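You operate a simulated robot arm through the tools that you are given. There is no shell and no other tool.

Carry out the task below with a simulated robot arm. There is one attempt and no reset: what you move stays moved.

JOB
Ink the leaf stamp once in blue, stamp the hello sheet, then make a paler print on the white card.
Fine: put the stamp back and cap the pad.

Only the result counts: the job must be done as asked and must still hold three seconds after the hand-in. Knocking over, shifting, dropping, spilling or breaking anything else fails it. Lids that push on must go on centred and level and be pressed home; caps that screw on are set level and turned clockwise until they are tight. Flat cloth is picked up by pressing the open fingertips on it (5 to 10 N) and closing them slowly along it; thin cloth reads only 2 to 8 mm in the jaws.

ROBOT AND FRAMES
A 7-joint arm with a fingered hand, fixed in place. Base frame: the origin is at the foot of the arm, x ahead of it, y to its left, z up; the work surface is at about z = 753. Units: mm, degrees, N and s.
With the tool pointing down near the work surface it reaches from about 300 to 700 mm from the base axis. Its first joint turns from -166.0 to 166.0 degrees. Payload 4 kg.
Tool frame: the origin (TCP) lies between the finger pads and is the grasp point; the fingertips stand 26 mm ahead of it; z points along the fingers, y is the line along which they close. The gripper opens to 156 mm. The gripper's body begins 73 mm behind the TCP. The gripper is a hand of 4 fingers: y runs from the thumb to the fingers, the wrist lies at [0, 0, -239] in the tool frame, and closing takes about 1.5 s.
Orientation is told as [roll, pitch, yaw] about the base's x, y, z axes, in that order, counted from this pose: with the fingers straight down and closing along the base's y, the tool's x points along the base's -x, its y along +y and its z along -z.

CONTROLS
- The arm moves only by the tool drive_tool. Its argument "commands" is a list of rows, each a list of 2 entries, a list of its own where there are three numbers: the shift along the tool's x, y, z in mm, then the turn, a rotation vector about the tool's x, y, z in degrees. In form: [[[tx, ty, tz], [rx, ry, rz]], ...]. A call has 1 to 20 rows; each row is the pose to reach, as a shift and turn from the pose commanded when the call began, along the tool's axes at that moment. "grip" is the closure, from 0 (fully open) to 1 (shut), set as the call begins (left out, the last holds). Rows are played at 5 a second. More than 50 mm and 8.6 degrees between two rows, or a gripper value outside its range, and nothing of the call is played. Where a pose cannot be reached the arm comes as near as it can. A force on the tool above 40 N (or 10 N above the force at the start of the call, whichever is more), or a blocked arm, ends the call early, and 0.2 s more pass. The fingers move at their own pace (about 72 mm/s each) and stop on an object; they squeeze with about 30 N. The grip force told is the motor's: it shows also when the fingers shut on nothing. Time passes only in rows, and 0.2 s behind the last, so rows that repeat a pose let the fingers close. It gives the time, the measured TCP pose, the force on the tool (base axes), the opening and the grip force at its end, in the units of the frame above (readings bear some noise), with the torque about the TCP (base axes, N m) and any sound that the robot's microphone picked up.
- Cameras (640 x 400 px; columns grow to the right, rows downward): "scene" is fixed at [58.2, 500.1, 1335.7]; the picture's right is [-0.18, -0.98, 0.00], its down [-0.68, 0.12, -0.72] and it looks along [0.71, -0.13, -0.69] (base axes); focal length 309 px, centre (320, 200). "wrist" rides on the gripper at [58, -58, -91] in the tool frame; the picture's right is [0.71, 0.71, 0.00], its down [-0.53, 0.53, -0.67] and it looks along [-0.47, 0.47, 0.74] (tool axes); focal length 265 px, centre (320, 200). There is no depth. A picture from a camera that has moved, and an enlarged one, comes with that camera's place and axes in the base frame and with its lens. The place of the scene camera against the robot may be out by one fixed shift of up to 18 mm in any direction.
- capture(camera): a new picture of that camera. The clock stands still meanwhile.
- curl_fingers(finger1, finger2, finger3, thumb_bend): sets how far each is bent, from 0 (flat) to 1 (curled in); at 0.3 the hand is open as for a grip, at 0.7 the pads meet at the TCP. One left out holds its place. A second passes; each finger stops where it meets its share of the squeeze, and holds until it gets a number again. A gripper value or a shape takes the hand back. It gives what a move gives, with no picture; readings hold the bend of each and the force on the fingers (four entries, about 0 where the hand has none), thumb and palm.
- set_grasp(shape): the hand has 4 fingers and takes this shape, open, in about a second: jaw (thumb against the fingers, like two jaws); tri (thumb and two fingers); tip (a fingertip pinch); poke (one finger out to press); point (the index stretched); flat (the hand flat); cup (the hand cupped); fist (a fist). The gripper value then closes the fingers along that shape, each until it touches; the sizes above hold for jaw. It gives what a move gives, with no picture.
- enlarge(camera, box): a new picture of the part [left, top, right, bottom] of that camera's present view, enlarged. The clock stands still meanwhile.
- sign_off(): hands the job in; it is judged then, once.

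Places have to be worked out from the pictures, the camera data and where the tool is seen. Open the gripper and draw the arm clear of the work before you hand the job in, unless the task says otherwise.

The tools are called after "Request:" as name(argument=value, ...) on one line, values as JSON. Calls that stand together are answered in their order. drive_tool: Moves the arm, as the interface text tells. Its arguments: {"type":"object","properties":{"commands":{"type":"array"},"grip":{"type":"number"}},"required":["commands"]} The other tools are called the same way: set_grasp (shape) gives the hand a shape; curl_fingers (finger1, finger2, finger3, thumb_bend) moves the fingers one by one; capture (camera) takes a picture; enlarge (camera, box) takes an enlarged picture of a part of a camera's view; sign_off () hands the job in.

At the start:

```text
time: 0.0
ee_pos: [519.7, 101.6, 1003.7]
ee_rot: [0.0, -0.1, 0.1]
ft_force: [-0.3, -0.6, -0.2]
torque: [-0.04, 0.0, 0.0]
finger_gap: 155.8
gripper_force: 0.0
shape: jaw
bend: [0.3, 0.3, 0.3, 0.3]
finger forces: [0.1, 0.0, 0.0, 0.0, 0.0, 0.0]
```

scene: 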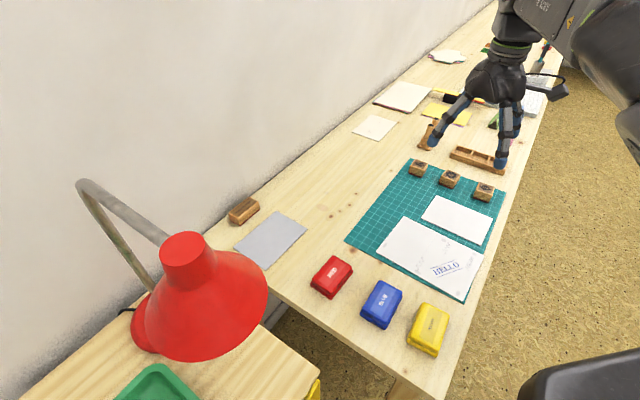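
wrist: 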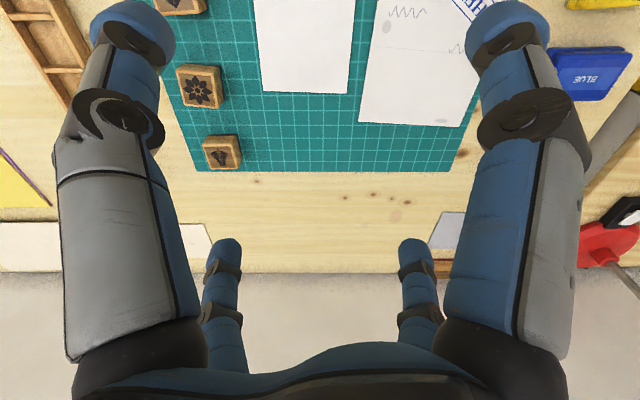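

I start by looking closely at the stamps, pads and papers before any move.

Request:
enlarge(camera="scene", box=[380, 130, 540, 230])

Request:
enlarge(camera="scene", box=[300, 210, 500, 360])

Request:
enlarge(camera="wrist", box=[140, 0, 480, 200])

```text
4.00 times, centred on (460, 180) of scene
camera zoom: at [58.2, 500.1, 1335.7], right [-0.18, -0.98, 0.0], down [-0.68, 0.12, -0.72], along [0.71, -0.13, -0.69], focal length 1235 px, centre (-240, 280)
```

zoom: 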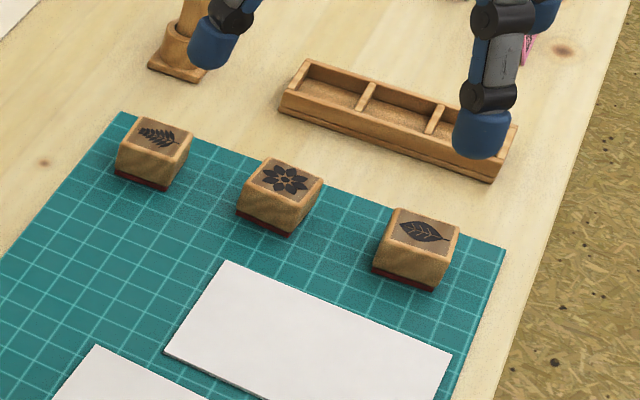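

```text
2.67 times, centred on (400, 285) of scene
camera zoom: at [58.2, 500.1, 1335.7], right [-0.18, -0.98, 0.0], down [-0.68, 0.12, -0.72], along [0.71, -0.13, -0.69], focal length 824 px, centre (107, -27)
```

zoom: 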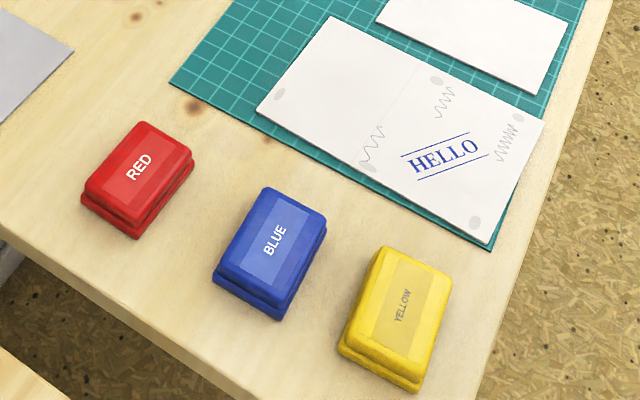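

```text
1.88 times, centred on (310, 100) of wrist
camera zoom: at [459.8, 44.0, 1095.3], right [-0.71, 0.71, 0.0], down [0.52, 0.53, 0.67], along [0.47, 0.47, -0.74], focal length 500 px, centre (339, 388)
```

zoom: 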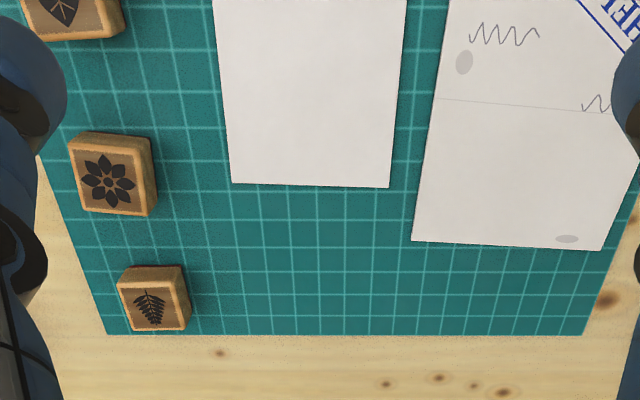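

The three stamps lie in a diagonal row on the mat. The veined leaf is the nearest one at about (578,-37), and the blue pad is at about (319,332). Next I move above the blue pad with yaw -45 to look at it.

Request:
drive_tool(commands=[[[20, 23, 0], [0, 0, 4.5]], [[40, 46, 0], [0, 0, 9]], [[60, 69, 0], [0, 0, 13.5]], [[80, 92, 0], [0, 0, 18]], [[100, 115, 0], [0, 0, 22.5]], [[120, 138, 0], [0, 0, 27]], [[140, 161, 0], [0, 0, 31.5]], [[160, 184, 0], [0, 0, 36]], [[180, 207, 0], [0, 0, 40.5]], [[200, 230, 0], [0, 0, 45]], [[200, 230, 0], [0, 0, 45]]])

Request:
capture(camera="wrist")

Request:
capture(camera="scene")

```text
time: 2.2
ee_pos: [375.7, 265.6, 1008.1]
ee_rot: [0.7, 1.3, -53.1]
ft_force: [0.7, 0.1, 0.1]
torque: [0.01, 0.02, -0.02]
finger_gap: 156.0
gripper_force: 0.1
shape: jaw
bend: [0.3, 0.3, 0.3, 0.3]
finger forces: [0.0, 0.0, 0.1, 0.0, 0.1, 0.1]
stopped in row 10: the arm was blocked; the commanded pose is now the measured one
```

```text
taken
camera wrist: at [293.8, 275.5, 1099.6], right [0.14, 0.99, 0.02], down [0.74, -0.12, 0.66], along [0.66, -0.07, -0.75], focal length 265 px, centre (320, 200)
```

wrist: 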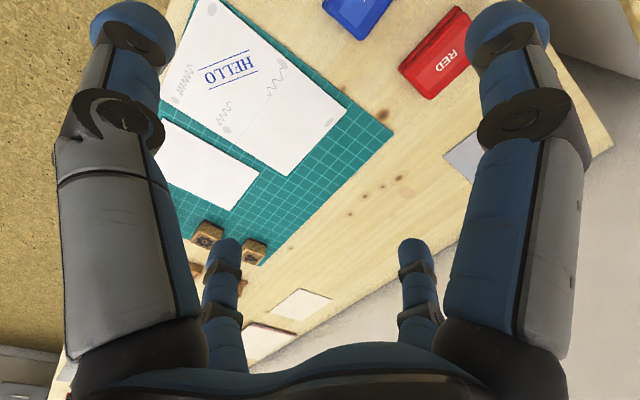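

```text
taken
```

scene: 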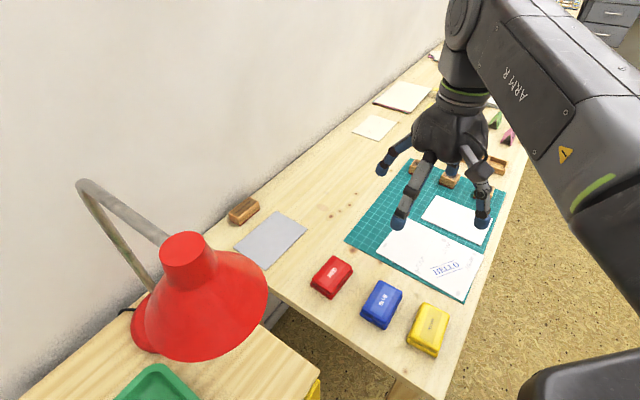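

The arm reported a block while the base turn lagged behind. I test it with a small, slow move in the same direction.

Request:
drive_tool(commands=[[[8, 0, 0], [0, 0, -1]], [[16, -1, 0], [0, 0, -2]], [[24, -1, 0], [0, 0, -3]], [[31, -1, 0], [0, 0, -4]], [[31, -1, 0], [0, 0, -4]]])

```text
time: 3.6
ee_pos: [375.8, 264.2, 1007.1]
ee_rot: [0.4, 0.7, -53.5]
ft_force: [0.2, -0.3, 0.6]
torque: [-0.04, 0.0, 0.0]
finger_gap: 155.9
gripper_force: 0.1
shape: jaw
bend: [0.3, 0.3, 0.3, 0.3]
finger forces: [0.0, 0.1, 0.0, 0.0, 0.1, 0.0]
stopped in row 5: the arm was blocked; the commanded pose is now the measured one
```

It is blocked again with almost no tool force, so a wrist joint limit is likely (yaw about -88 against the arm's bearing). I turn the other way, to yaw about +45, while going over the pad.

Request:
drive_tool(commands=[[[0, 0, 0], [0, 0, -7]], [[6, 0, 0], [0, 0, -14]], [[12, -1, 0], [0, 0, -21]], [[19, -1, 0], [0, 0, -28]], [[26, -1, 0], [0, 0, -35]], [[33, -2, 0], [0, 0, -42]], [[40, -2, 0], [0, 0, -49]], [[47, -3, 0], [0, 0, -56]], [[54, -3, 0], [0, 0, -63]], [[61, -4, 0], [0, 0, -70]], [[68, -4, 0], [0, 0, -77]], [[75, -4, 0], [0, 0, -84]], [[82, -5, 0], [0, 0, -91]], [[88, -5, 0], [0, 0, -98.5]], [[88, -5, 0], [0, 0, -98.5]]])

Request:
capture(camera="wrist")

```text
time: 5.5
ee_pos: [383.5, 255.7, 1004.9]
ee_rot: [0.2, -0.2, -1.4]
ft_force: [-0.5, -0.3, -0.1]
torque: [0.04, 0.02, 0.01]
finger_gap: 156.0
gripper_force: 0.0
shape: jaw
bend: [0.3, 0.3, 0.3, 0.3]
finger forces: [0.0, 0.1, 0.0, 0.0, 0.1, 0.0]
stopped in row 9: the arm was blocked; the commanded pose is now the measured one
```

```text
taken
camera wrist: at [322.3, 199.1, 1095.8], right [-0.69, 0.72, 0.0], down [0.54, 0.51, 0.67], along [0.49, 0.46, -0.74], focal length 265 px, centre (320, 200)
```

wrist: 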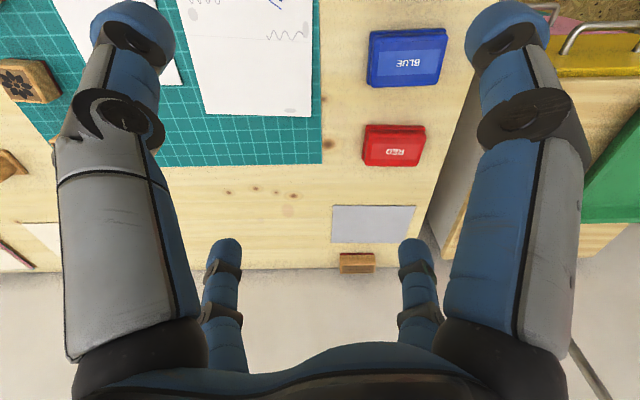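

The block comes again at a base bearing of about 34° whatever the yaw, so something in the arm's posture may be the cause. I check the scene picture.

Request:
capture(camera="scene")

```text
taken
```

scene: 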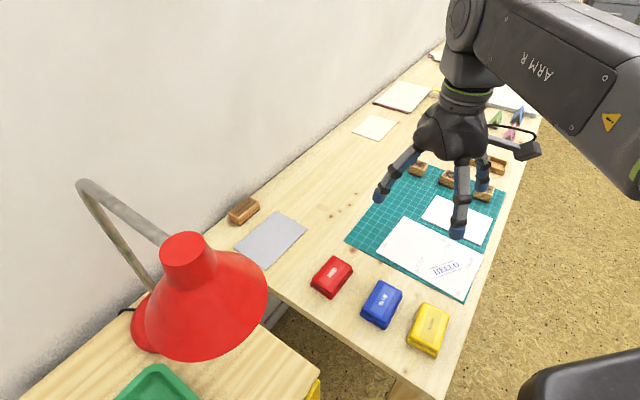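

I test whether height matters: down 80 mm first, then towards the pad with the yaw turning positive.

Request:
drive_tool(commands=[[[0, 0, 20], [0, 0, 0]], [[0, 0, 40], [0, 0, 0]], [[0, 0, 60], [0, 0, 0]], [[0, 0, 80], [0, 0, 0]], [[5, 7, 80], [0, 0, -2]], [[10, 14, 80], [0, 0, -4]], [[15, 21, 80], [0, 0, -6]], [[20, 28, 80], [0, 0, -8]], [[25, 35, 80], [0, 0, -10]], [[30, 42, 80], [0, 0, -12]], [[30, 42, 80], [0, 0, -12]]])

```text
time: 8.1
ee_pos: [384.7, 260.4, 923.4]
ee_rot: [-0.1, -0.4, 4.5]
ft_force: [-0.4, -0.3, 0.5]
torque: [-0.01, -0.04, -0.03]
finger_gap: 156.0
gripper_force: 0.0
shape: jaw
bend: [0.3, 0.3, 0.3, 0.3]
finger forces: [0.0, 0.0, 0.0, 0.0, 0.1, 0.0]
stopped in row 11: the arm was blocked; the commanded pose is now the measured one
```

Joint 1 physically stops near a bearing of 34°, so some arm link is touching something. I back off and turn the wrist camera round to look at the area by the arm's base.

Request:
drive_tool(commands=[[[-14, -17, -15], [0, 0, -7]], [[-28, -34, -30], [0, 0, -14]], [[-42, -51, -45], [0, 0, -21]], [[-55, -68, -60], [0, 0, -28]], [[-68, -85, -80], [0, 0, -35]], [[-68, -85, -80], [0, 0, -42]], [[-68, -85, -80], [0, 0, -49]], [[-68, -85, -80], [0, 0, -56]], [[-68, -85, -80], [0, 0, -63]], [[-68, -85, -80], [0, 0, -70]], [[-68, -85, -80], [0, 0, -77]], [[-68, -85, -80], [0, 0, -84]], [[-68, -85, -80], [0, 0, -91]], [[-68, -85, -80], [0, 0, -98]], [[-68, -85, -80], [0, 0, -105]], [[-68, -85, -80], [0, 0, -112]], [[-68, -85, -80], [0, 0, -119]], [[-68, -85, -80], [0, 0, -126]], [[-68, -85, -80], [0, 0, -130]]])

Request:
capture(camera="wrist")

Request:
capture(camera="scene")

```text
time: 12.1
ee_pos: [457.7, 182.9, 1004.8]
ee_rot: [-0.1, 0.3, 134.8]
ft_force: [-0.1, 0.5, -0.3]
torque: [0.01, 0.01, -0.01]
finger_gap: 155.9
gripper_force: 0.0
shape: jaw
bend: [0.3, 0.3, 0.3, 0.3]
finger forces: [0.0, 0.0, 0.0, 0.0, 0.0, 0.0]
```

```text
taken
camera wrist: at [538.6, 182.8, 1096.4], right [0.0, -1.0, 0.0], down [-0.75, 0.0, 0.66], along [-0.66, 0.0, -0.75], focal length 265 px, centre (320, 200)
```

wrist: 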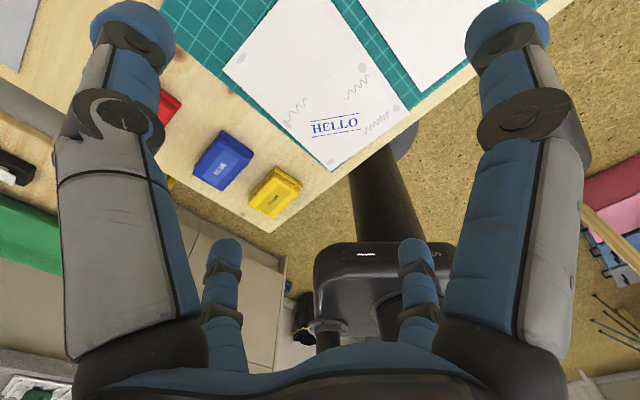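

```text
taken
```

scene: 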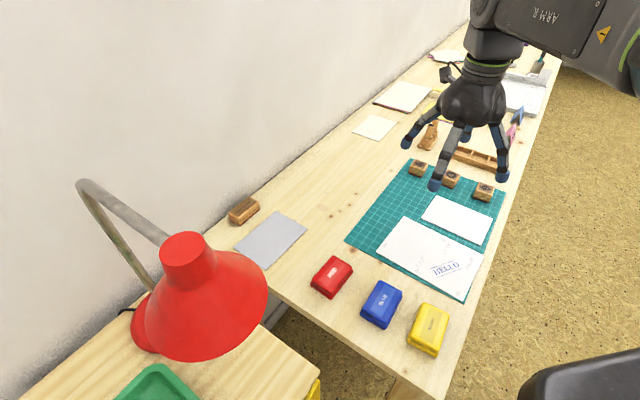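

Yaw 135 works here, and the picture shows the arm's column and the drawer unit. I tilt the camera upward to look for what stands beside the arm.

Request:
drive_tool(commands=[[[0, 0, 0], [4.2, 4.2, 0]], [[0, 0, -10], [8.5, 8.5, 0]], [[0, 0, -20], [12.7, 12.7, 0]], [[0, 0, -30], [17, 17, 0]], [[0, 0, -40], [21.2, 21.2, 0]], [[0, 0, -40], [21.2, 21.2, 0]]])

Request:
capture(camera="wrist")

```text
time: 13.4
ee_pos: [483.8, 102.2, 1043.4]
ee_rot: [-22.3, 19.7, 120.5]
ft_force: [-0.2, 0.5, 0.3]
torque: [0.03, -0.02, 0.02]
finger_gap: 155.9
gripper_force: 0.1
shape: jaw
bend: [0.3, 0.3, 0.3, 0.3]
finger forces: [0.0, 0.0, 0.0, 0.0, 0.1, 0.0]
stopped in row 6: the arm was blocked; the commanded pose is now the measured one
```

```text
taken
camera wrist: at [508.2, 96.2, 1162.7], right [-0.18, -0.98, -0.01], down [-0.96, 0.17, 0.22], along [-0.21, 0.05, -0.98], focal length 265 px, centre (320, 200)
```

wrist: 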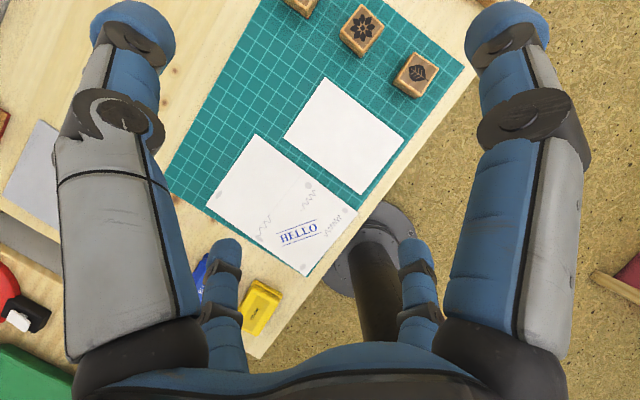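

The tilt went the other way and joint 1 was pushed back again. The view is now nearly straight down and useful, so I check the arm's posture in the scene view.

Request:
capture(camera="scene")

```text
taken
```

scene: 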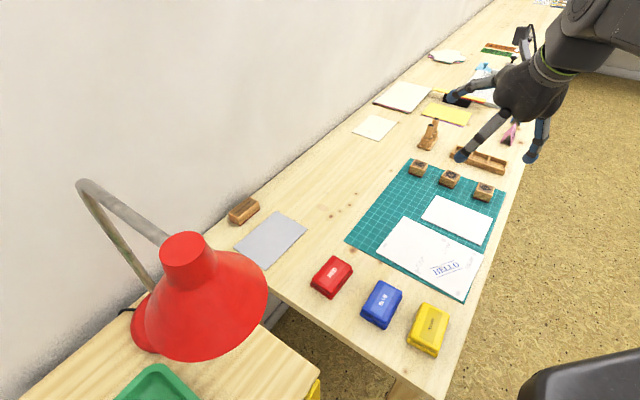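

The wrist picture is upside-down (its bottom points to the horizon), so I tilt by the opposite sign to look back at the base.

Request:
drive_tool(commands=[[[0, 0, 0], [-5, -5, 0]], [[0, 0, 0], [-10, -10, 0]], [[0, 0, 0], [-15, -15, 0]], [[0, 0, 0], [-20, -20, 0]], [[0, 0, 0], [-25, -25, 0]], [[0, 0, 0], [-30, -30, 0]], [[0, 0, 0], [-35, -35, 0]], [[0, 0, 0], [-40, -40, 0]], [[0, 0, 0], [-40, -40, 0]]])

Request:
capture(camera="wrist")

Request:
capture(camera="scene")

```text
time: 15.4
ee_pos: [482.8, 103.3, 1042.6]
ee_rot: [19.3, -19.4, 121.7]
ft_force: [0.7, 0.5, 0.4]
torque: [-0.02, -0.01, 0.0]
finger_gap: 156.0
gripper_force: 0.1
shape: jaw
bend: [0.3, 0.3, 0.3, 0.3]
finger forces: [0.0, 0.0, 0.0, 0.0, 0.0, 0.0]
```

```text
taken
camera wrist: at [595.2, 82.0, 1087.0], right [-0.18, -0.98, -0.01], down [-0.35, 0.05, 0.93], along [-0.92, 0.17, -0.36], focal length 265 px, centre (320, 200)
```

wrist: 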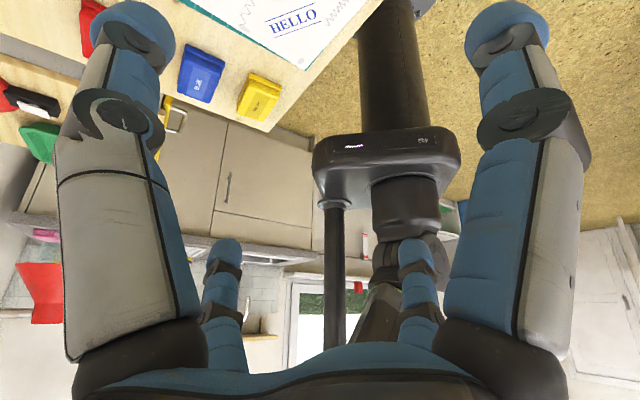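

```text
taken
```

scene: 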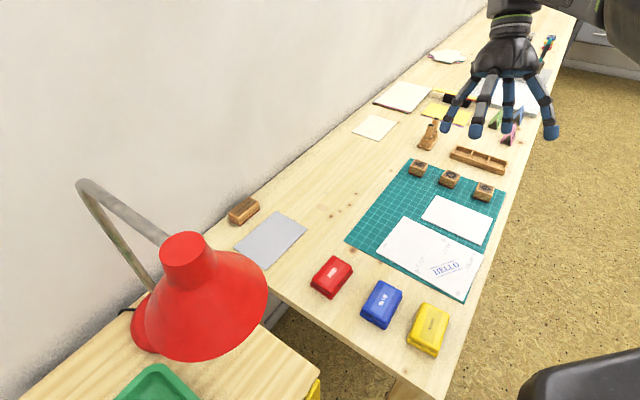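

Now it is visible: a vertical mast stands on the same plate as the arm, on its left side. I zoom in on the arm's upper links and the mast.

Request:
enlarge(camera="wrist", box=[270, 110, 500, 360])

```text
1.60 times, centred on (385, 235) of wrist
camera zoom: at [595.2, 82.0, 1087.0], right [-0.18, -0.98, -0.01], down [-0.35, 0.05, 0.93], along [-0.92, 0.17, -0.36], focal length 425 px, centre (216, 144)
```

zoom: 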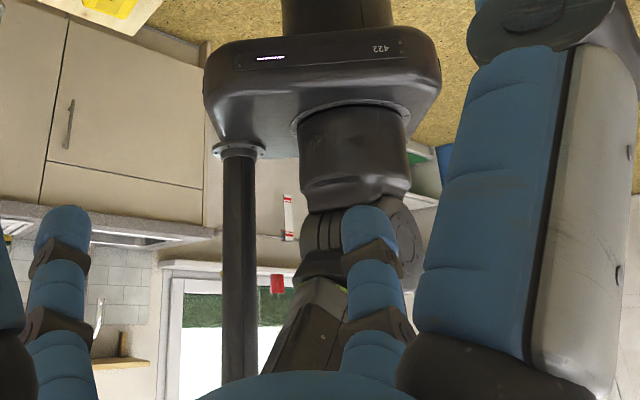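

The upper arm leans to the left, towards the mast, which explains the block; the elbow must swing right. I level the tool first and see how the elbow follows.

Request:
drive_tool(commands=[[[0, 0, 0], [4, 4, 0]], [[0, 0, 0], [8, 8, 0]], [[0, 0, 0], [12, 12, 0]], [[0, 0, 0], [16, 16, 0]], [[0, 0, 0], [19.4, 19.4, 0]], [[0, 0, 0], [19.4, 19.4, 0]]])

Request:
capture(camera="scene")

```text
time: 16.8
ee_pos: [483.4, 102.7, 1042.8]
ee_rot: [-1.0, -0.3, 124.8]
ft_force: [0.1, 0.4, 0.4]
torque: [0.01, 0.0, 0.01]
finger_gap: 155.9
gripper_force: 0.1
shape: jaw
bend: [0.3, 0.3, 0.3, 0.3]
finger forces: [0.0, 0.0, 0.1, 0.2, 0.0, 0.0]
```

```text
taken
```

scene: 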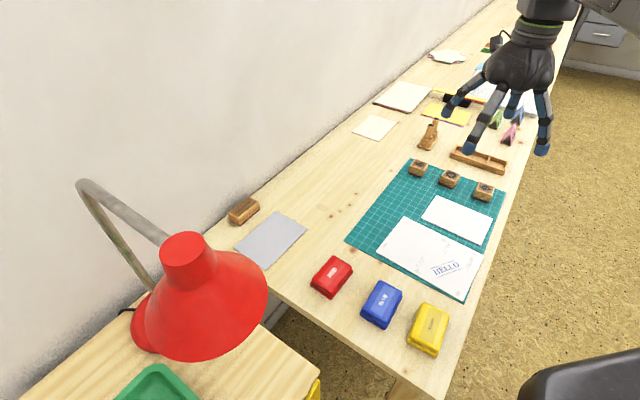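

With yaw near +125 the forearm sits farther right than at the start, so the elbow follows the hand's yaw. I try going to the pad with this yaw.

Request:
drive_tool(commands=[[[-21, 0, 3], [0, 0, -1]], [[-43, -1, 7], [0, 0, -2]], [[-64, -1, 10], [0, 0, -3]], [[-85, -2, 13], [0, 0, -4]], [[-107, -2, 17], [0, 0, -5]], [[-128, -2, 20], [0, 0, -5]], [[-149, -3, 23], [0, 0, -6]], [[-170, -3, 27], [0, 0, -7]], [[-192, -3, 30], [0, 0, -8]], [[-213, -4, 33], [0, 0, -8]], [[-234, -4, 37], [0, 0, -9]], [[-256, -5, 40], [0, 0, -10]], [[-256, -5, 40], [0, 0, -10]]])

Request:
capture(camera="wrist")

Request:
capture(camera="scene")

```text
time: 19.5
ee_pos: [382.1, 268.1, 1008.6]
ee_rot: [-1.5, -1.4, 126.8]
ft_force: [-0.2, 1.1, -0.1]
torque: [-0.03, 0.0, 0.0]
finger_gap: 156.0
gripper_force: 0.2
shape: jaw
bend: [0.3, 0.3, 0.3, 0.3]
finger forces: [0.1, 0.0, 0.0, 0.1, 0.0, 0.0]
stopped in row 13: the arm was blocked; the commanded pose is now the measured one
```

```text
taken
camera wrist: at [461.6, 253.3, 1099.8], right [-0.15, -0.99, -0.03], down [-0.74, 0.09, 0.67], along [-0.66, 0.12, -0.74], focal length 265 px, centre (320, 200)
```

wrist: 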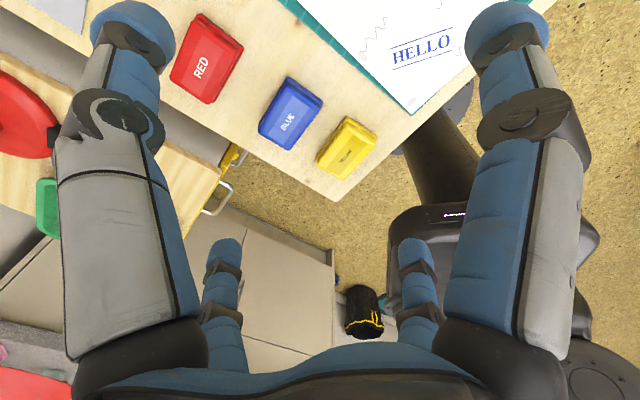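

```text
taken
```

scene: 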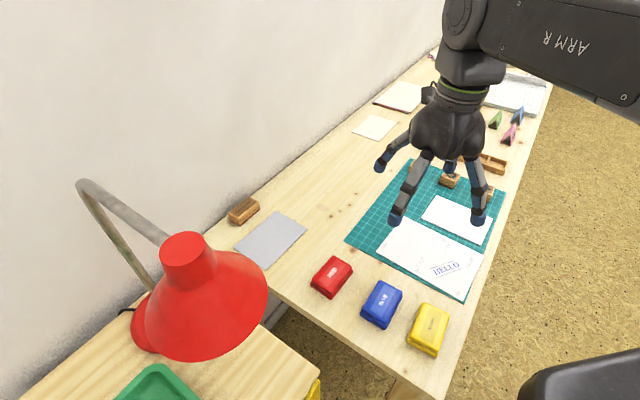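

Still blocked at a bearing of 35°, though the elbow is now farther right. I back off and turn the yaw well beyond, so that the wrist limit forces the elbow to the right.

Request:
drive_tool(commands=[[[25, 4, 0], [0, 0, -4]], [[50, 7, 0], [0, 0, -8]], [[75, 11, 0], [0, 0, -12]], [[100, 14, 0], [0, 0, -16]], [[125, 18, 0], [0, 0, -20]], [[150, 22, 0], [0, 0, -24]], [[175, 25, 0], [0, 0, -28]], [[200, 29, 0], [0, 0, -34]], [[225, 33, 0], [0, 0, -41]], [[245, 36, 0], [0, 0, -48]], [[245, 36, 0], [0, 0, -55]], [[245, 36, 0], [0, 0, -62]], [[245, 36, 0], [0, 0, -69]], [[245, 36, 0], [0, 0, -76]], [[245, 36, 0], [0, 0, -83]], [[245, 36, 0], [0, 0, -83]]])

Request:
capture(camera="scene")

```text
time: 22.9
ee_pos: [499.1, 51.8, 1001.9]
ee_rot: [-1.5, 1.1, -150.1]
ft_force: [-0.3, -1.1, -0.4]
torque: [-0.03, -0.01, 0.0]
finger_gap: 156.0
gripper_force: 0.1
shape: jaw
bend: [0.3, 0.3, 0.3, 0.3]
finger forces: [0.1, 0.1, 0.0, 0.0, 0.0, 0.0]
```

```text
taken
```

scene: 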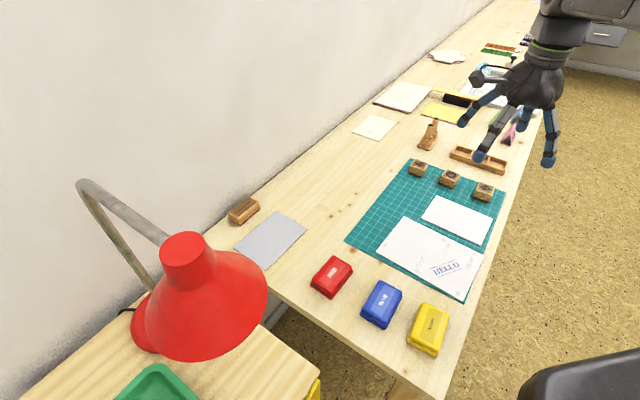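

Yaw reached 210° without a limit. I continue turning to find the wrist limit.

Request:
drive_tool(commands=[[[0, 0, 0], [0, 0, -6]], [[0, 0, 0], [0, 0, -12]], [[0, 0, 0], [0, 0, -18]], [[0, 0, 0], [0, 0, -24]], [[0, 0, 0], [0, 0, -30]], [[0, 0, 0], [0, 0, -36]], [[0, 0, 0], [0, 0, -42]], [[0, 0, 0], [0, 0, -48]], [[0, 0, 0], [0, 0, -54]], [[0, 0, 0], [0, 0, -60]], [[0, 0, 0], [0, 0, -60]]])

Request:
capture(camera="scene")

```text
time: 25.3
ee_pos: [501.3, 157.1, 1009.5]
ee_rot: [0.3, 1.9, -90.8]
ft_force: [0.3, 0.2, -0.5]
torque: [0.05, 0.04, 0.02]
finger_gap: 155.7
gripper_force: 0.1
shape: jaw
bend: [0.3, 0.3, 0.3, 0.3]
finger forces: [0.0, 0.0, 0.0, 0.0, 0.0, 0.0]
out of reach, approached as far as the arm can: row 8, 9, 10, 11
```

```text
taken
```

scene: 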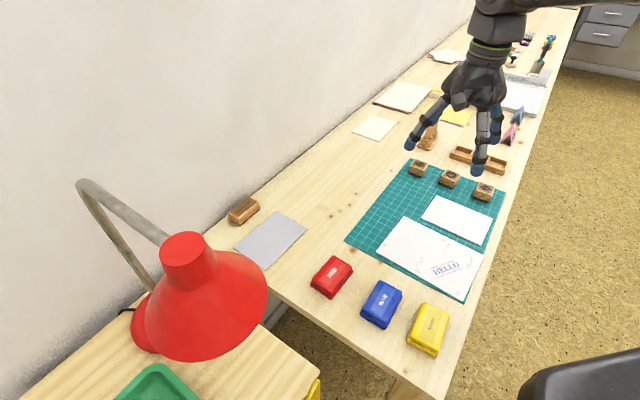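

The wrist limit appears at a yaw about 245° relative to the bearing, and the elbow now seems farther right. I turn slightly back to resync the commanded pose.

Request:
drive_tool(commands=[[[0, 0, 0], [0, 0, 1]], [[0, 0, 0], [0, 0, 2]]])

```text
time: 25.9
ee_pos: [500.9, 155.6, 1007.8]
ee_rot: [0.3, 1.9, -92.1]
ft_force: [-0.2, -1.0, -0.4]
torque: [0.0, -0.01, -0.02]
finger_gap: 155.9
gripper_force: 0.1
shape: jaw
bend: [0.3, 0.3, 0.3, 0.3]
finger forces: [0.0, 0.0, 0.0, 0.0, 0.1, 0.1]
```

The position is resynced. Now I try heading to the pad with the elbow in this right-hand posture.

Request:
drive_tool(commands=[[[14, -15, 1], [0, 0, -2]], [[28, -30, 2], [0, 0, -4]], [[42, -46, 2], [0, 0, -6]], [[56, -61, 3], [0, 0, -8]], [[70, -76, 4], [0, 0, -10]], [[84, -92, 5], [0, 0, -12]], [[98, -107, 6], [0, 0, -14]], [[112, -122, 6], [0, 0, -16]], [[126, -138, 7], [0, 0, -18]], [[140, -153, 8], [0, 0, -20]], [[152, -168, 8], [0, 0, -22]], [[152, -168, 8], [0, 0, -22]]])

Request:
capture(camera="scene")

```text
time: 28.5
ee_pos: [339.1, 313.8, 1004.3]
ee_rot: [0.8, 1.8, -70.1]
ft_force: [-0.7, -0.3, 1.4]
torque: [0.0, -0.02, -0.04]
finger_gap: 155.7
gripper_force: 0.2
shape: jaw
bend: [0.3, 0.3, 0.3, 0.3]
finger forces: [0.0, 0.0, 0.1, 0.1, 0.1, 0.0]
```

```text
taken
```

scene: 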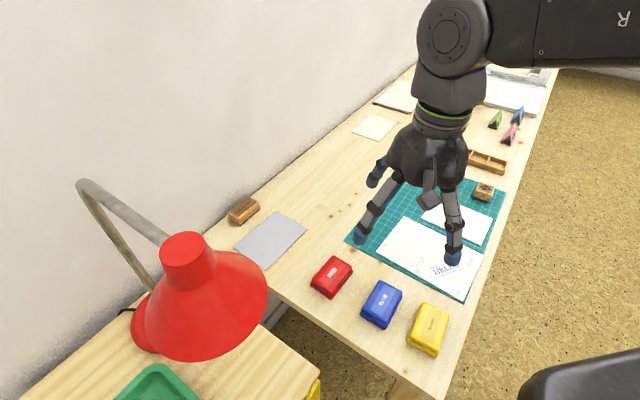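

The posture works: the TCP is at (339,314), over the pad. I look down with the wrist camera.

Request:
capture(camera="wrist")

```text
taken
camera wrist: at [263.7, 345.2, 1096.2], right [0.42, 0.9, 0.03], down [0.67, -0.34, 0.66], along [0.61, -0.26, -0.75], focal length 265 px, centre (320, 200)
```

wrist: 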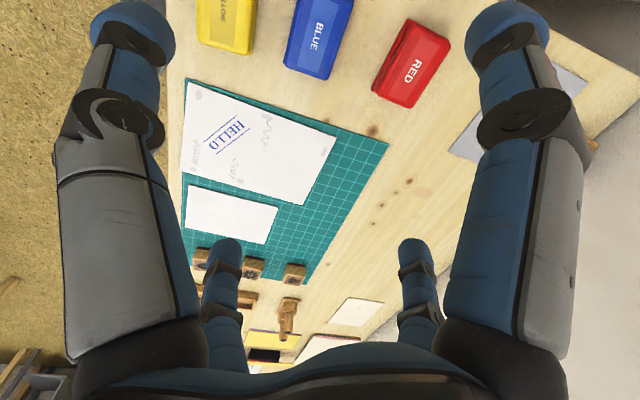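

I enlarge the pads to get their position and build.

Request:
enlarge(camera="wrist", box=[190, 0, 470, 140])

Request:
enlarge(camera="scene", box=[300, 240, 460, 360])

```text
2.29 times, centred on (330, 70) of wrist
camera zoom: at [263.7, 345.2, 1096.2], right [0.42, 0.9, 0.03], down [0.67, -0.34, 0.66], along [0.61, -0.26, -0.75], focal length 607 px, centre (297, 497)
```

zoom: 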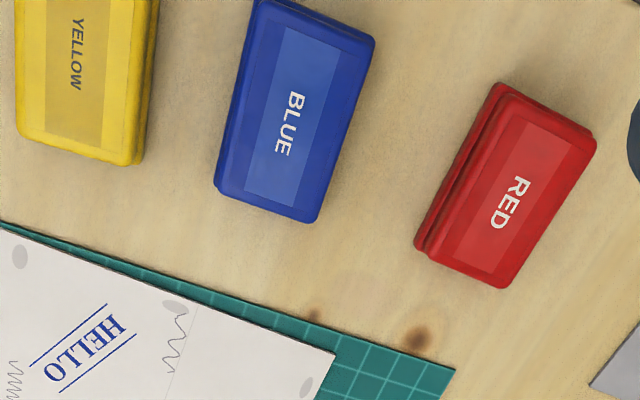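

```text
3.33 times, centred on (380, 300) of scene
camera zoom: at [58.2, 500.1, 1335.7], right [-0.18, -0.98, 0.0], down [-0.68, 0.12, -0.72], along [0.71, -0.13, -0.69], focal length 1029 px, centre (120, -133)
```

zoom: 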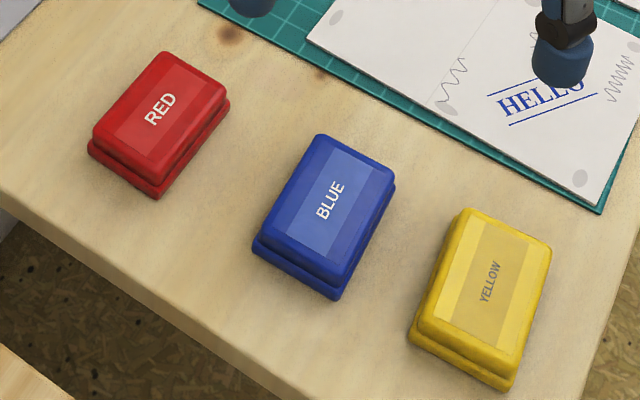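

The blue lid top is about 74 × 48 mm, centred near (314,332), with its long axis at 45°. The four digits sit radially at ±x and ±y of the tool. I turn to yaw -134 and go lower over the pad with the hand partly closed, to see the geometry.

Request:
drive_tool(commands=[[[3, -2, 5], [0, 0, 6]], [[6, -4, 10], [0, 0, 12]], [[9, -6, 15], [0, 0, 18]], [[12, -8, 20], [0, 0, 24]], [[15, -10, 25], [0, 0, 30]], [[18, -12, 30], [0, 0, 36]], [[21, -14, 35], [0, 0, 42]], [[24, -16, 40], [0, 0, 48]], [[25, -17, 45], [0, 0, 54]], [[25, -17, 50], [0, 0, 60]], [[25, -17, 50], [0, 0, 64]], [[25, -17, 50], [0, 0, 64]]], grip=0.4)

Request:
capture(camera="wrist")

Request:
capture(camera="scene")

```text
time: 29.5
ee_pos: [348.6, 303.7, 1022.4]
ee_rot: [-2.6, 10.8, -94.7]
ft_force: [-0.9, -1.0, 0.7]
torque: [-0.02, -0.01, -0.01]
finger_gap: 94.4
gripper_force: 0.0
shape: jaw
bend: [0.32, 0.32, 0.32, 0.7]
finger forces: [0.0, 0.0, 0.1, 0.0, 0.0, 0.0]
stopped in row 4: the arm was blocked; the commanded pose is now the measured one
```

```text
taken
camera wrist: at [298.0, 348.8, 1124.9], right [0.76, 0.64, 0.1], down [0.5, -0.68, 0.53], along [0.41, -0.36, -0.84], focal length 265 px, centre (320, 200)
```

wrist: 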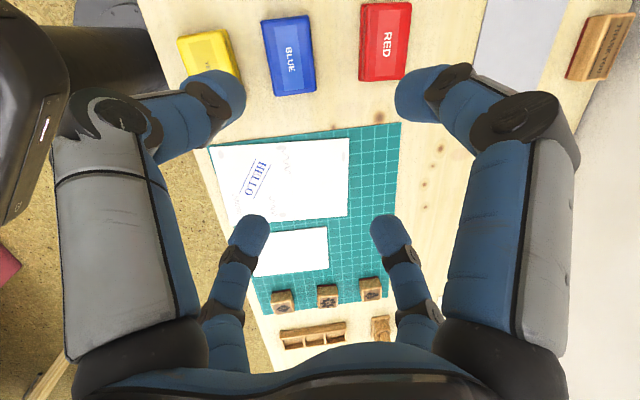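

```text
taken
```

scene: 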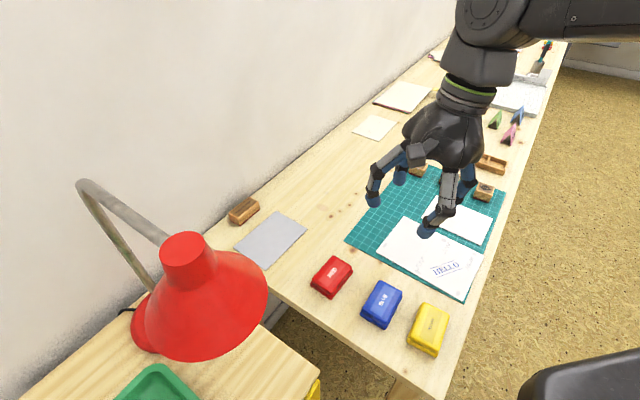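

The arm swung to another posture and blocked when turning the yaw back. I return to the good posture at (501,156) with yaw 268.

Request:
drive_tool(commands=[[[-12, 15, -1], [-1, 0.3, 0]], [[-25, 30, -3], [-2, 0.6, 0]], [[-37, 45, -4], [-3, 1, 0]], [[-49, 60, -5], [-4, 1.3, 0]], [[-61, 75, -7], [-5, 1.6, -1]], [[-74, 90, -8], [-6, 2, -1]], [[-86, 105, -10], [-7, 2.3, -1]], [[-98, 120, -11], [-8, 2.6, -2]], [[-110, 134, -12], [-9, 3, -2]], [[-123, 149, -14], [-10, 3.3, -2]], [[-135, 164, -15], [-10.5, 3.5, -2.7]], [[-135, 164, -15], [-10.5, 3.5, -2.7]]])

Request:
capture(camera="scene")

```text
time: 32.1
ee_pos: [490.3, 172.8, 1011.1]
ee_rot: [8.7, 13.4, -92.0]
ft_force: [1.4, 0.0, 0.3]
torque: [0.05, -0.04, 0.0]
finger_gap: 94.1
gripper_force: 0.1
shape: jaw
bend: [0.32, 0.32, 0.32, 0.7]
finger forces: [0.0, 0.0, 0.0, 0.0, 0.1, 0.1]
out of reach, approached as far as the arm can: row 11, 12
```

```text
taken
```

scene: 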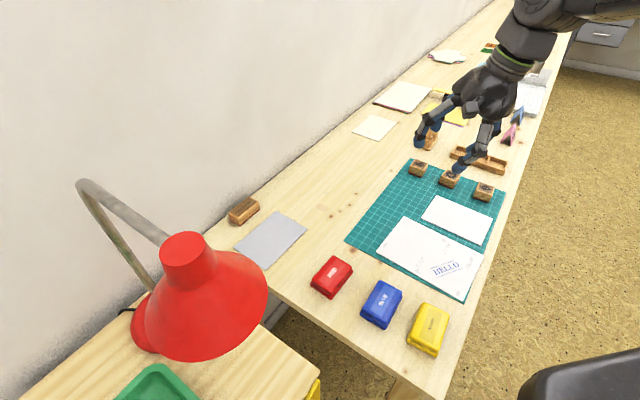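

The pose came out tilted at the limit. I level it while turning the yaw back away from the limit, at a lower bearing.

Request:
drive_tool(commands=[[[-10, 0, 0], [-2, -1.2, 4]], [[-20, 0, 0], [-4, -2.4, 8]], [[-30, 0, 0], [-6, -3.6, 12]], [[-40, 0, 0], [-8, -4.8, 16]], [[-50, 0, 0], [-10, -6, 20]], [[-60, 0, 0], [-11, -7, 24]], [[-70, 0, 0], [-12, -8, 28]], [[-80, 0, 0], [-13, -8, 32]], [[-80, 0, 0], [-13, -8, 32]]])

```text
time: 34.1
ee_pos: [487.7, 94.4, 992.3]
ee_rot: [14.1, 12.4, -125.5]
ft_force: [-0.4, -0.7, 0.2]
torque: [0.01, 0.0, -0.04]
finger_gap: 94.0
gripper_force: 0.1
shape: jaw
bend: [0.32, 0.32, 0.32, 0.7]
finger forces: [0.0, 0.1, 0.1, 0.0, 0.1, 0.0]
```

The tilt persisted because roll and pitch are counted before the yaw, so roll is undone with +rx and pitch with -ry. I level properly now.

Request:
drive_tool(commands=[[[0, 0, 0], [3, -2.5, 0]], [[0, 0, 0], [6, -5, 0]], [[0, 0, 0], [9, -7.5, 0]], [[0, 0, 0], [12, -10, 0]], [[0, 0, 0], [14.1, -12.4, 0]], [[0, 0, 0], [14.1, -12.4, 0]]])

Request:
capture(camera="scene")

```text
time: 35.5
ee_pos: [488.9, 94.9, 990.3]
ee_rot: [-0.3, 0.2, -126.9]
ft_force: [-0.3, 0.3, -0.3]
torque: [-0.02, 0.0, -0.04]
finger_gap: 94.1
gripper_force: 0.1
shape: jaw
bend: [0.32, 0.32, 0.32, 0.7]
finger forces: [0.0, 0.0, 0.1, 0.0, 0.0, 0.1]
```

```text
taken
```

scene: 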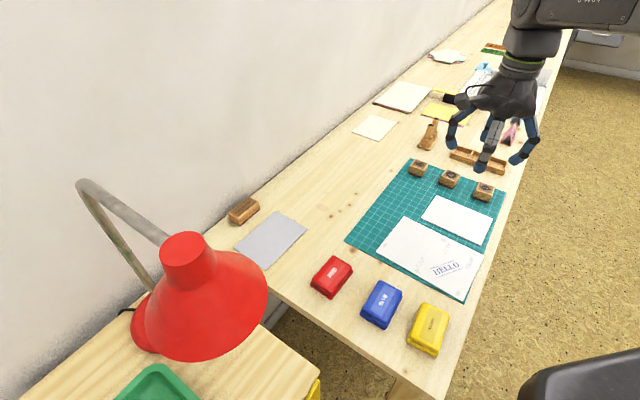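

Now it is level at yaw 233. I try approaching the pad directly with yaw near 225.

Request:
drive_tool(commands=[[[7, -21, 0], [0, 0, 0]], [[14, -42, 0], [0, 0, 0]], [[21, -63, 0], [0, 0, 0]], [[28, -84, 0], [0, 0, 0]], [[35, -105, 0], [0, 0, 0]], [[42, -126, 0], [0, 0, 0]], [[49, -147, 0], [0, 0, 0]], [[57, -168, 0], [0, 0, 2]], [[64, -189, 0], [0, 0, 4]], [[71, -210, 0], [0, 0, 6]], [[78, -231, 0], [0, 0, 8]], [[85, -252, 0], [0, 0, 8]], [[85, -252, 0], [0, 0, 8]]])

Request:
capture(camera="scene")

```text
time: 38.5
ee_pos: [369.3, 275.1, 998.2]
ee_rot: [-1.5, 0.7, -141.2]
ft_force: [-0.5, -0.1, 0.2]
torque: [0.03, 0.0, -0.02]
finger_gap: 94.3
gripper_force: 0.1
shape: jaw
bend: [0.32, 0.32, 0.32, 0.7]
finger forces: [0.1, 0.0, 0.0, 0.0, 0.1, 0.1]
stopped in row 13: the arm was blocked; the commanded pose is now the measured one
```

```text
taken
```

scene: 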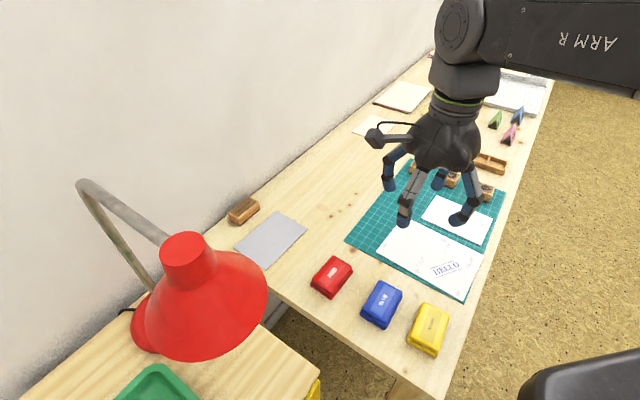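

It is blocked at 36.7°, slightly better, so a more right-leaning elbow raises the limit. I go back and press repeatedly against the wrist-turn limit to swing the elbow farther right.

Request:
drive_tool(commands=[[[-3, 21, 0], [0, 0, 0]], [[-6, 42, 0], [0, 0, -3]], [[-9, 63, 0], [0, 0, -6]], [[-13, 85, 0], [0, 0, -9]], [[-16, 106, 0], [-1, 0, -12]], [[-19, 127, 0], [-1, 0, -15]], [[-22, 148, 0], [-1, 0, -18]], [[-26, 170, 0], [-1.5, -0.7, -21]], [[-29, 191, 0], [-1.5, -0.7, -24]], [[-32, 212, 0], [-1.5, -0.7, -27]], [[-35, 233, 0], [-1.5, -0.7, -30]], [[-38, 255, 0], [-1.5, -0.7, -30]], [[-38, 255, 0], [-1.5, -0.7, -30]]])

Request:
drive_tool(commands=[[[0, 0, 0], [0, 0, -2]], [[0, 0, 0], [0, 0, -4]], [[0, 0, 0], [0, 0, -6]], [[0, 0, 0], [0, 0, -8]], [[0, 0, 0], [0, 0, -10]], [[0, 0, 0], [0, 0, -12]]])

Request:
capture(camera="scene")

```text
time: 41.3
ee_pos: [501.2, 56.3, 990.5]
ee_rot: [0.3, 0.3, -111.1]
ft_force: [-1.0, -0.5, -0.1]
torque: [0.01, 0.0, -0.01]
finger_gap: 94.1
gripper_force: 0.0
shape: jaw
bend: [0.32, 0.32, 0.32, 0.7]
finger forces: [0.1, 0.0, 0.0, 0.0, 0.0, 0.0]
```

```text
time: 42.7
ee_pos: [502.8, 82.6, 989.5]
ee_rot: [0.4, 0.2, -99.6]
ft_force: [0.2, -1.2, -0.8]
torque: [0.0, 0.0, 0.0]
finger_gap: 94.1
gripper_force: 0.0
shape: jaw
bend: [0.32, 0.32, 0.32, 0.7]
finger forces: [0.0, 0.0, 0.0, 0.0, 0.0, 0.0]
out of reach, approached as far as the arm can: row 5, 6
```

```text
taken
```

scene: 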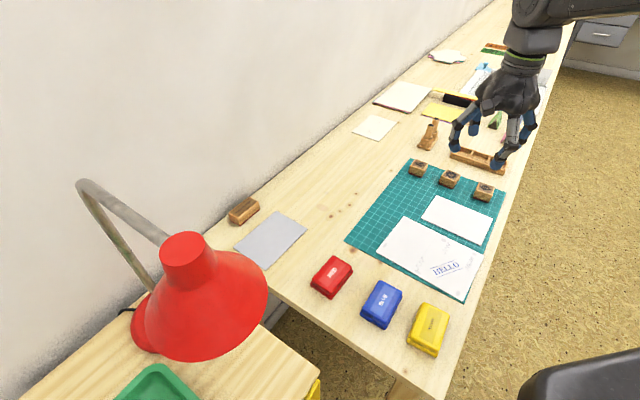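

I push sideways with the yaw held, which should force the elbow.

Request:
drive_tool(commands=[[[-6, 1, 0], [0, 0, 0]], [[-12, 2, 0], [0, 0, 0]], [[-18, 3, 0], [0, 0, 0]], [[-24, 4, 0], [0, 0, 0]], [[-30, 5, 0], [0, 0, 0]], [[-39, 7, 0], [0, 0, 0]], [[-39, 7, 0], [0, 0, 0]]])

Request:
capture(camera="scene")

```text
time: 44.3
ee_pos: [503.7, 85.8, 991.2]
ee_rot: [0.3, 0.3, -99.4]
ft_force: [0.0, 0.1, 0.2]
torque: [-0.03, -0.01, 0.02]
finger_gap: 94.1
gripper_force: 0.0
shape: jaw
bend: [0.32, 0.32, 0.32, 0.7]
finger forces: [0.0, 0.0, 0.0, 0.1, 0.0, 0.1]
out of reach, approached as far as the arm can: row 1, 2, 3, 4, 5, 6, 7
```

```text
taken
```

scene: 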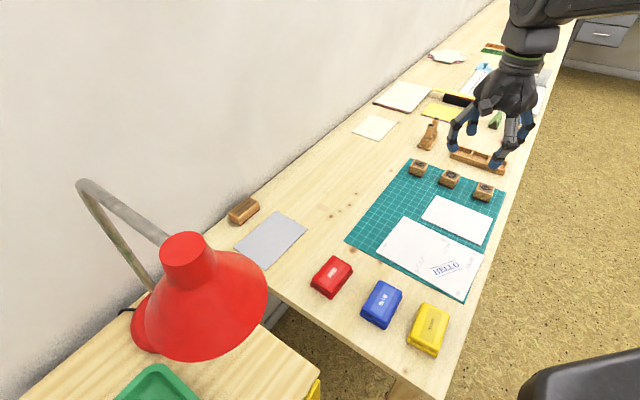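

I enlarge the scene's upper right to judge the forearm's direction.

Request:
enlarge(camera="scene", box=[440, 0, 640, 130])

```text
3.08 times, centred on (540, 65) of scene
camera zoom: at [58.2, 500.1, 1335.7], right [-0.18, -0.98, 0.0], down [-0.68, 0.12, -0.72], along [0.71, -0.13, -0.69], focal length 950 px, centre (-357, 615)
```

zoom: 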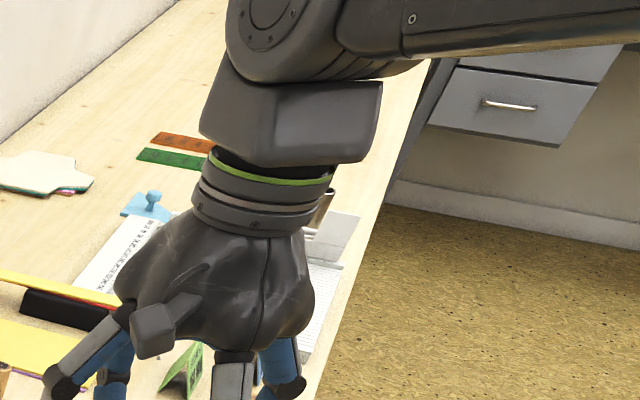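

The forearm now comes in from the right. Yaw and elbow swing appear strongly coupled when the arm is folded and weakly when it is stretched. I stretch outward and lower, then turn the yaw back there so the elbow stays right.

Request:
drive_tool(commands=[[[6, 17, 15], [0, 0, 0]], [[12, 34, 30], [0, 0, 0]], [[18, 51, 45], [0, 0, 0]], [[24, 68, 60], [0, 0, 0]], [[30, 85, 75], [0, 0, 0]], [[36, 102, 90], [0, 0, 0]], [[36, 102, 90], [0, 0, 0]]])

Request:
capture(camera="scene")

```text
time: 45.9
ee_pos: [611.6, 113.0, 902.8]
ee_rot: [0.3, 0.0, -99.4]
ft_force: [1.2, 0.4, 0.5]
torque: [-0.03, 0.03, -0.01]
finger_gap: 94.0
gripper_force: 0.0
shape: jaw
bend: [0.32, 0.32, 0.32, 0.7]
finger forces: [0.0, 0.0, 0.0, 0.1, 0.1, 0.0]
out of reach, approached as far as the arm can: row 4, 5, 6, 7
```

```text
taken
```

scene: 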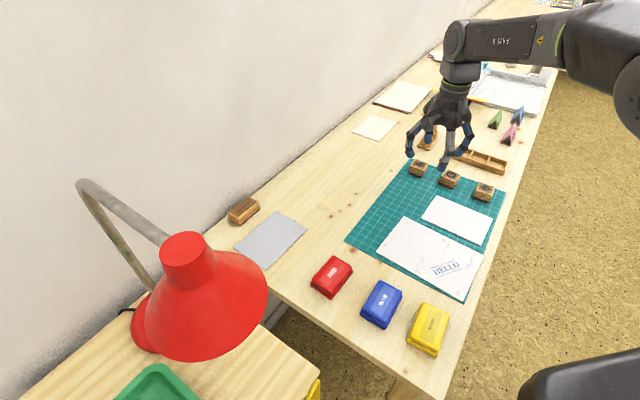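

The elbow is now visible on the right of the arm's plane. I turn the yaw back by 70° here and watch the elbow.

Request:
drive_tool(commands=[[[0, 0, 0], [0, 0, 6]], [[0, 0, 0], [0, 0, 12]], [[0, 0, 0], [0, 0, 18]], [[0, 0, 0], [0, 0, 24]], [[0, 0, 0], [0, 0, 30]], [[0, 0, 0], [0, 0, 36]], [[0, 0, 0], [0, 0, 42]], [[0, 0, 0], [0, 0, 48]], [[0, 0, 0], [0, 0, 54]], [[0, 0, 0], [0, 0, 60]], [[0, 0, 0], [0, 0, 66]], [[0, 0, 0], [0, 0, 70]], [[0, 0, 0], [0, 0, 70]]])

Request:
capture(camera="scene")

```text
time: 48.7
ee_pos: [611.2, 114.1, 903.9]
ee_rot: [-0.2, 0.4, -169.0]
ft_force: [0.5, -0.6, -0.7]
torque: [-0.02, 0.02, -0.02]
finger_gap: 94.2
gripper_force: 0.1
shape: jaw
bend: [0.32, 0.32, 0.32, 0.7]
finger forces: [0.2, 0.0, 0.0, 0.0, 0.1, 0.1]
```

```text
taken
```

scene: 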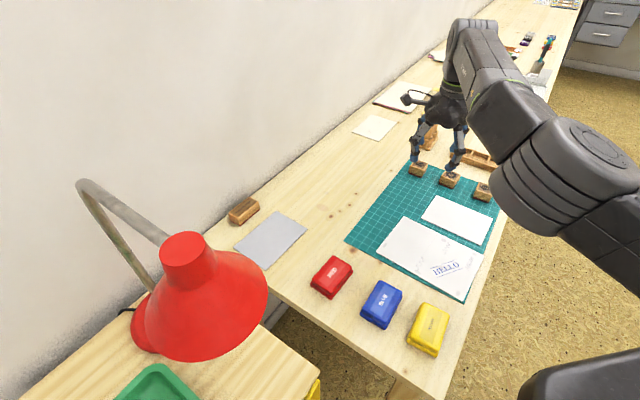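

Turning the yaw at the stretched pose swings the elbow strongly, here to the left. So I ratchet it: turn yaw minus when folded (weak coupling) and yaw plus when stretched (strong coupling). First I fold in at a safe negative bearing.

Request:
drive_tool(commands=[[[-10, 0, -20], [0, 0, 1]], [[-20, 0, -40], [0, 0, 2]], [[-35, 15, -60], [0, 0, 3]], [[-50, 35, -80], [0, 0, 5]], [[-67, 55, -96], [0, 0, 7]], [[-85, 75, -96], [0, 0, 9]], [[-103, 95, -96], [0, 0, 11]], [[-121, 115, -96], [0, 0, 13]], [[-139, 135, -96], [0, 0, 16]], [[-157, 155, -96], [0, 0, 19]], [[-175, 175, -96], [0, 0, 22]], [[-194, 190, -96], [0, 0, 24]], [[-213, 197, -96], [0, 0, 26]], [[-213, 197, -96], [0, 0, 26]]])

Request:
drive_tool(commands=[[[0, 0, 0], [0, 0, 7]], [[0, 0, 0], [0, 0, 14]], [[0, 0, 0], [0, 0, 21]], [[0, 0, 0], [0, 0, 28]], [[0, 0, 0], [0, 0, 35]], [[0, 0, 0], [0, 0, 42]], [[0, 0, 0], [0, 0, 49]], [[0, 0, 0], [0, 0, 56]], [[0, 0, 0], [0, 0, 63]], [[0, 0, 0], [0, 0, 70]], [[0, 0, 0], [0, 0, 77]], [[0, 0, 0], [0, 0, 84]], [[0, 0, 0], [0, 0, 91]], [[0, 0, 0], [0, 0, 98]], [[0, 0, 0], [0, 0, 105]], [[0, 0, 0], [0, 0, 112]], [[0, 0, 0], [0, 0, 119]], [[0, 0, 0], [0, 0, 119]]])

Request:
capture(camera="scene")

```text
time: 51.7
ee_pos: [440.3, -119.6, 995.2]
ee_rot: [-0.3, 0.2, 165.0]
ft_force: [-0.1, 0.2, 0.4]
torque: [-0.01, -0.02, -0.01]
finger_gap: 94.3
gripper_force: 0.1
shape: jaw
bend: [0.32, 0.32, 0.32, 0.7]
finger forces: [0.1, 0.0, 0.1, 0.1, 0.0, 0.0]
```

```text
time: 55.5
ee_pos: [439.8, -119.5, 996.8]
ee_rot: [-0.1, -0.4, 45.9]
ft_force: [-0.2, 0.0, -0.3]
torque: [0.02, 0.0, 0.03]
finger_gap: 94.2
gripper_force: 0.1
shape: jaw
bend: [0.32, 0.32, 0.32, 0.7]
finger forces: [0.0, 0.0, 0.0, 0.2, 0.0, 0.1]
```

```text
taken
```

scene: 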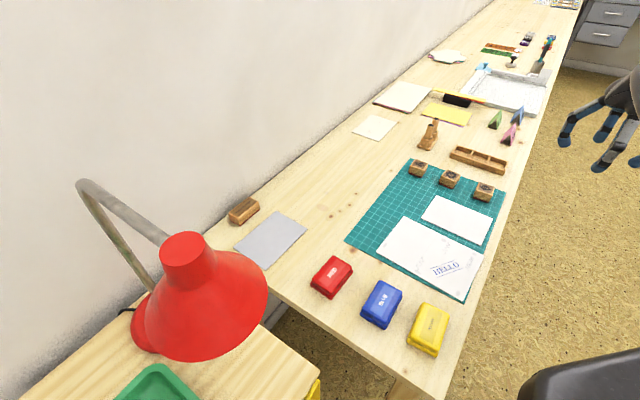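

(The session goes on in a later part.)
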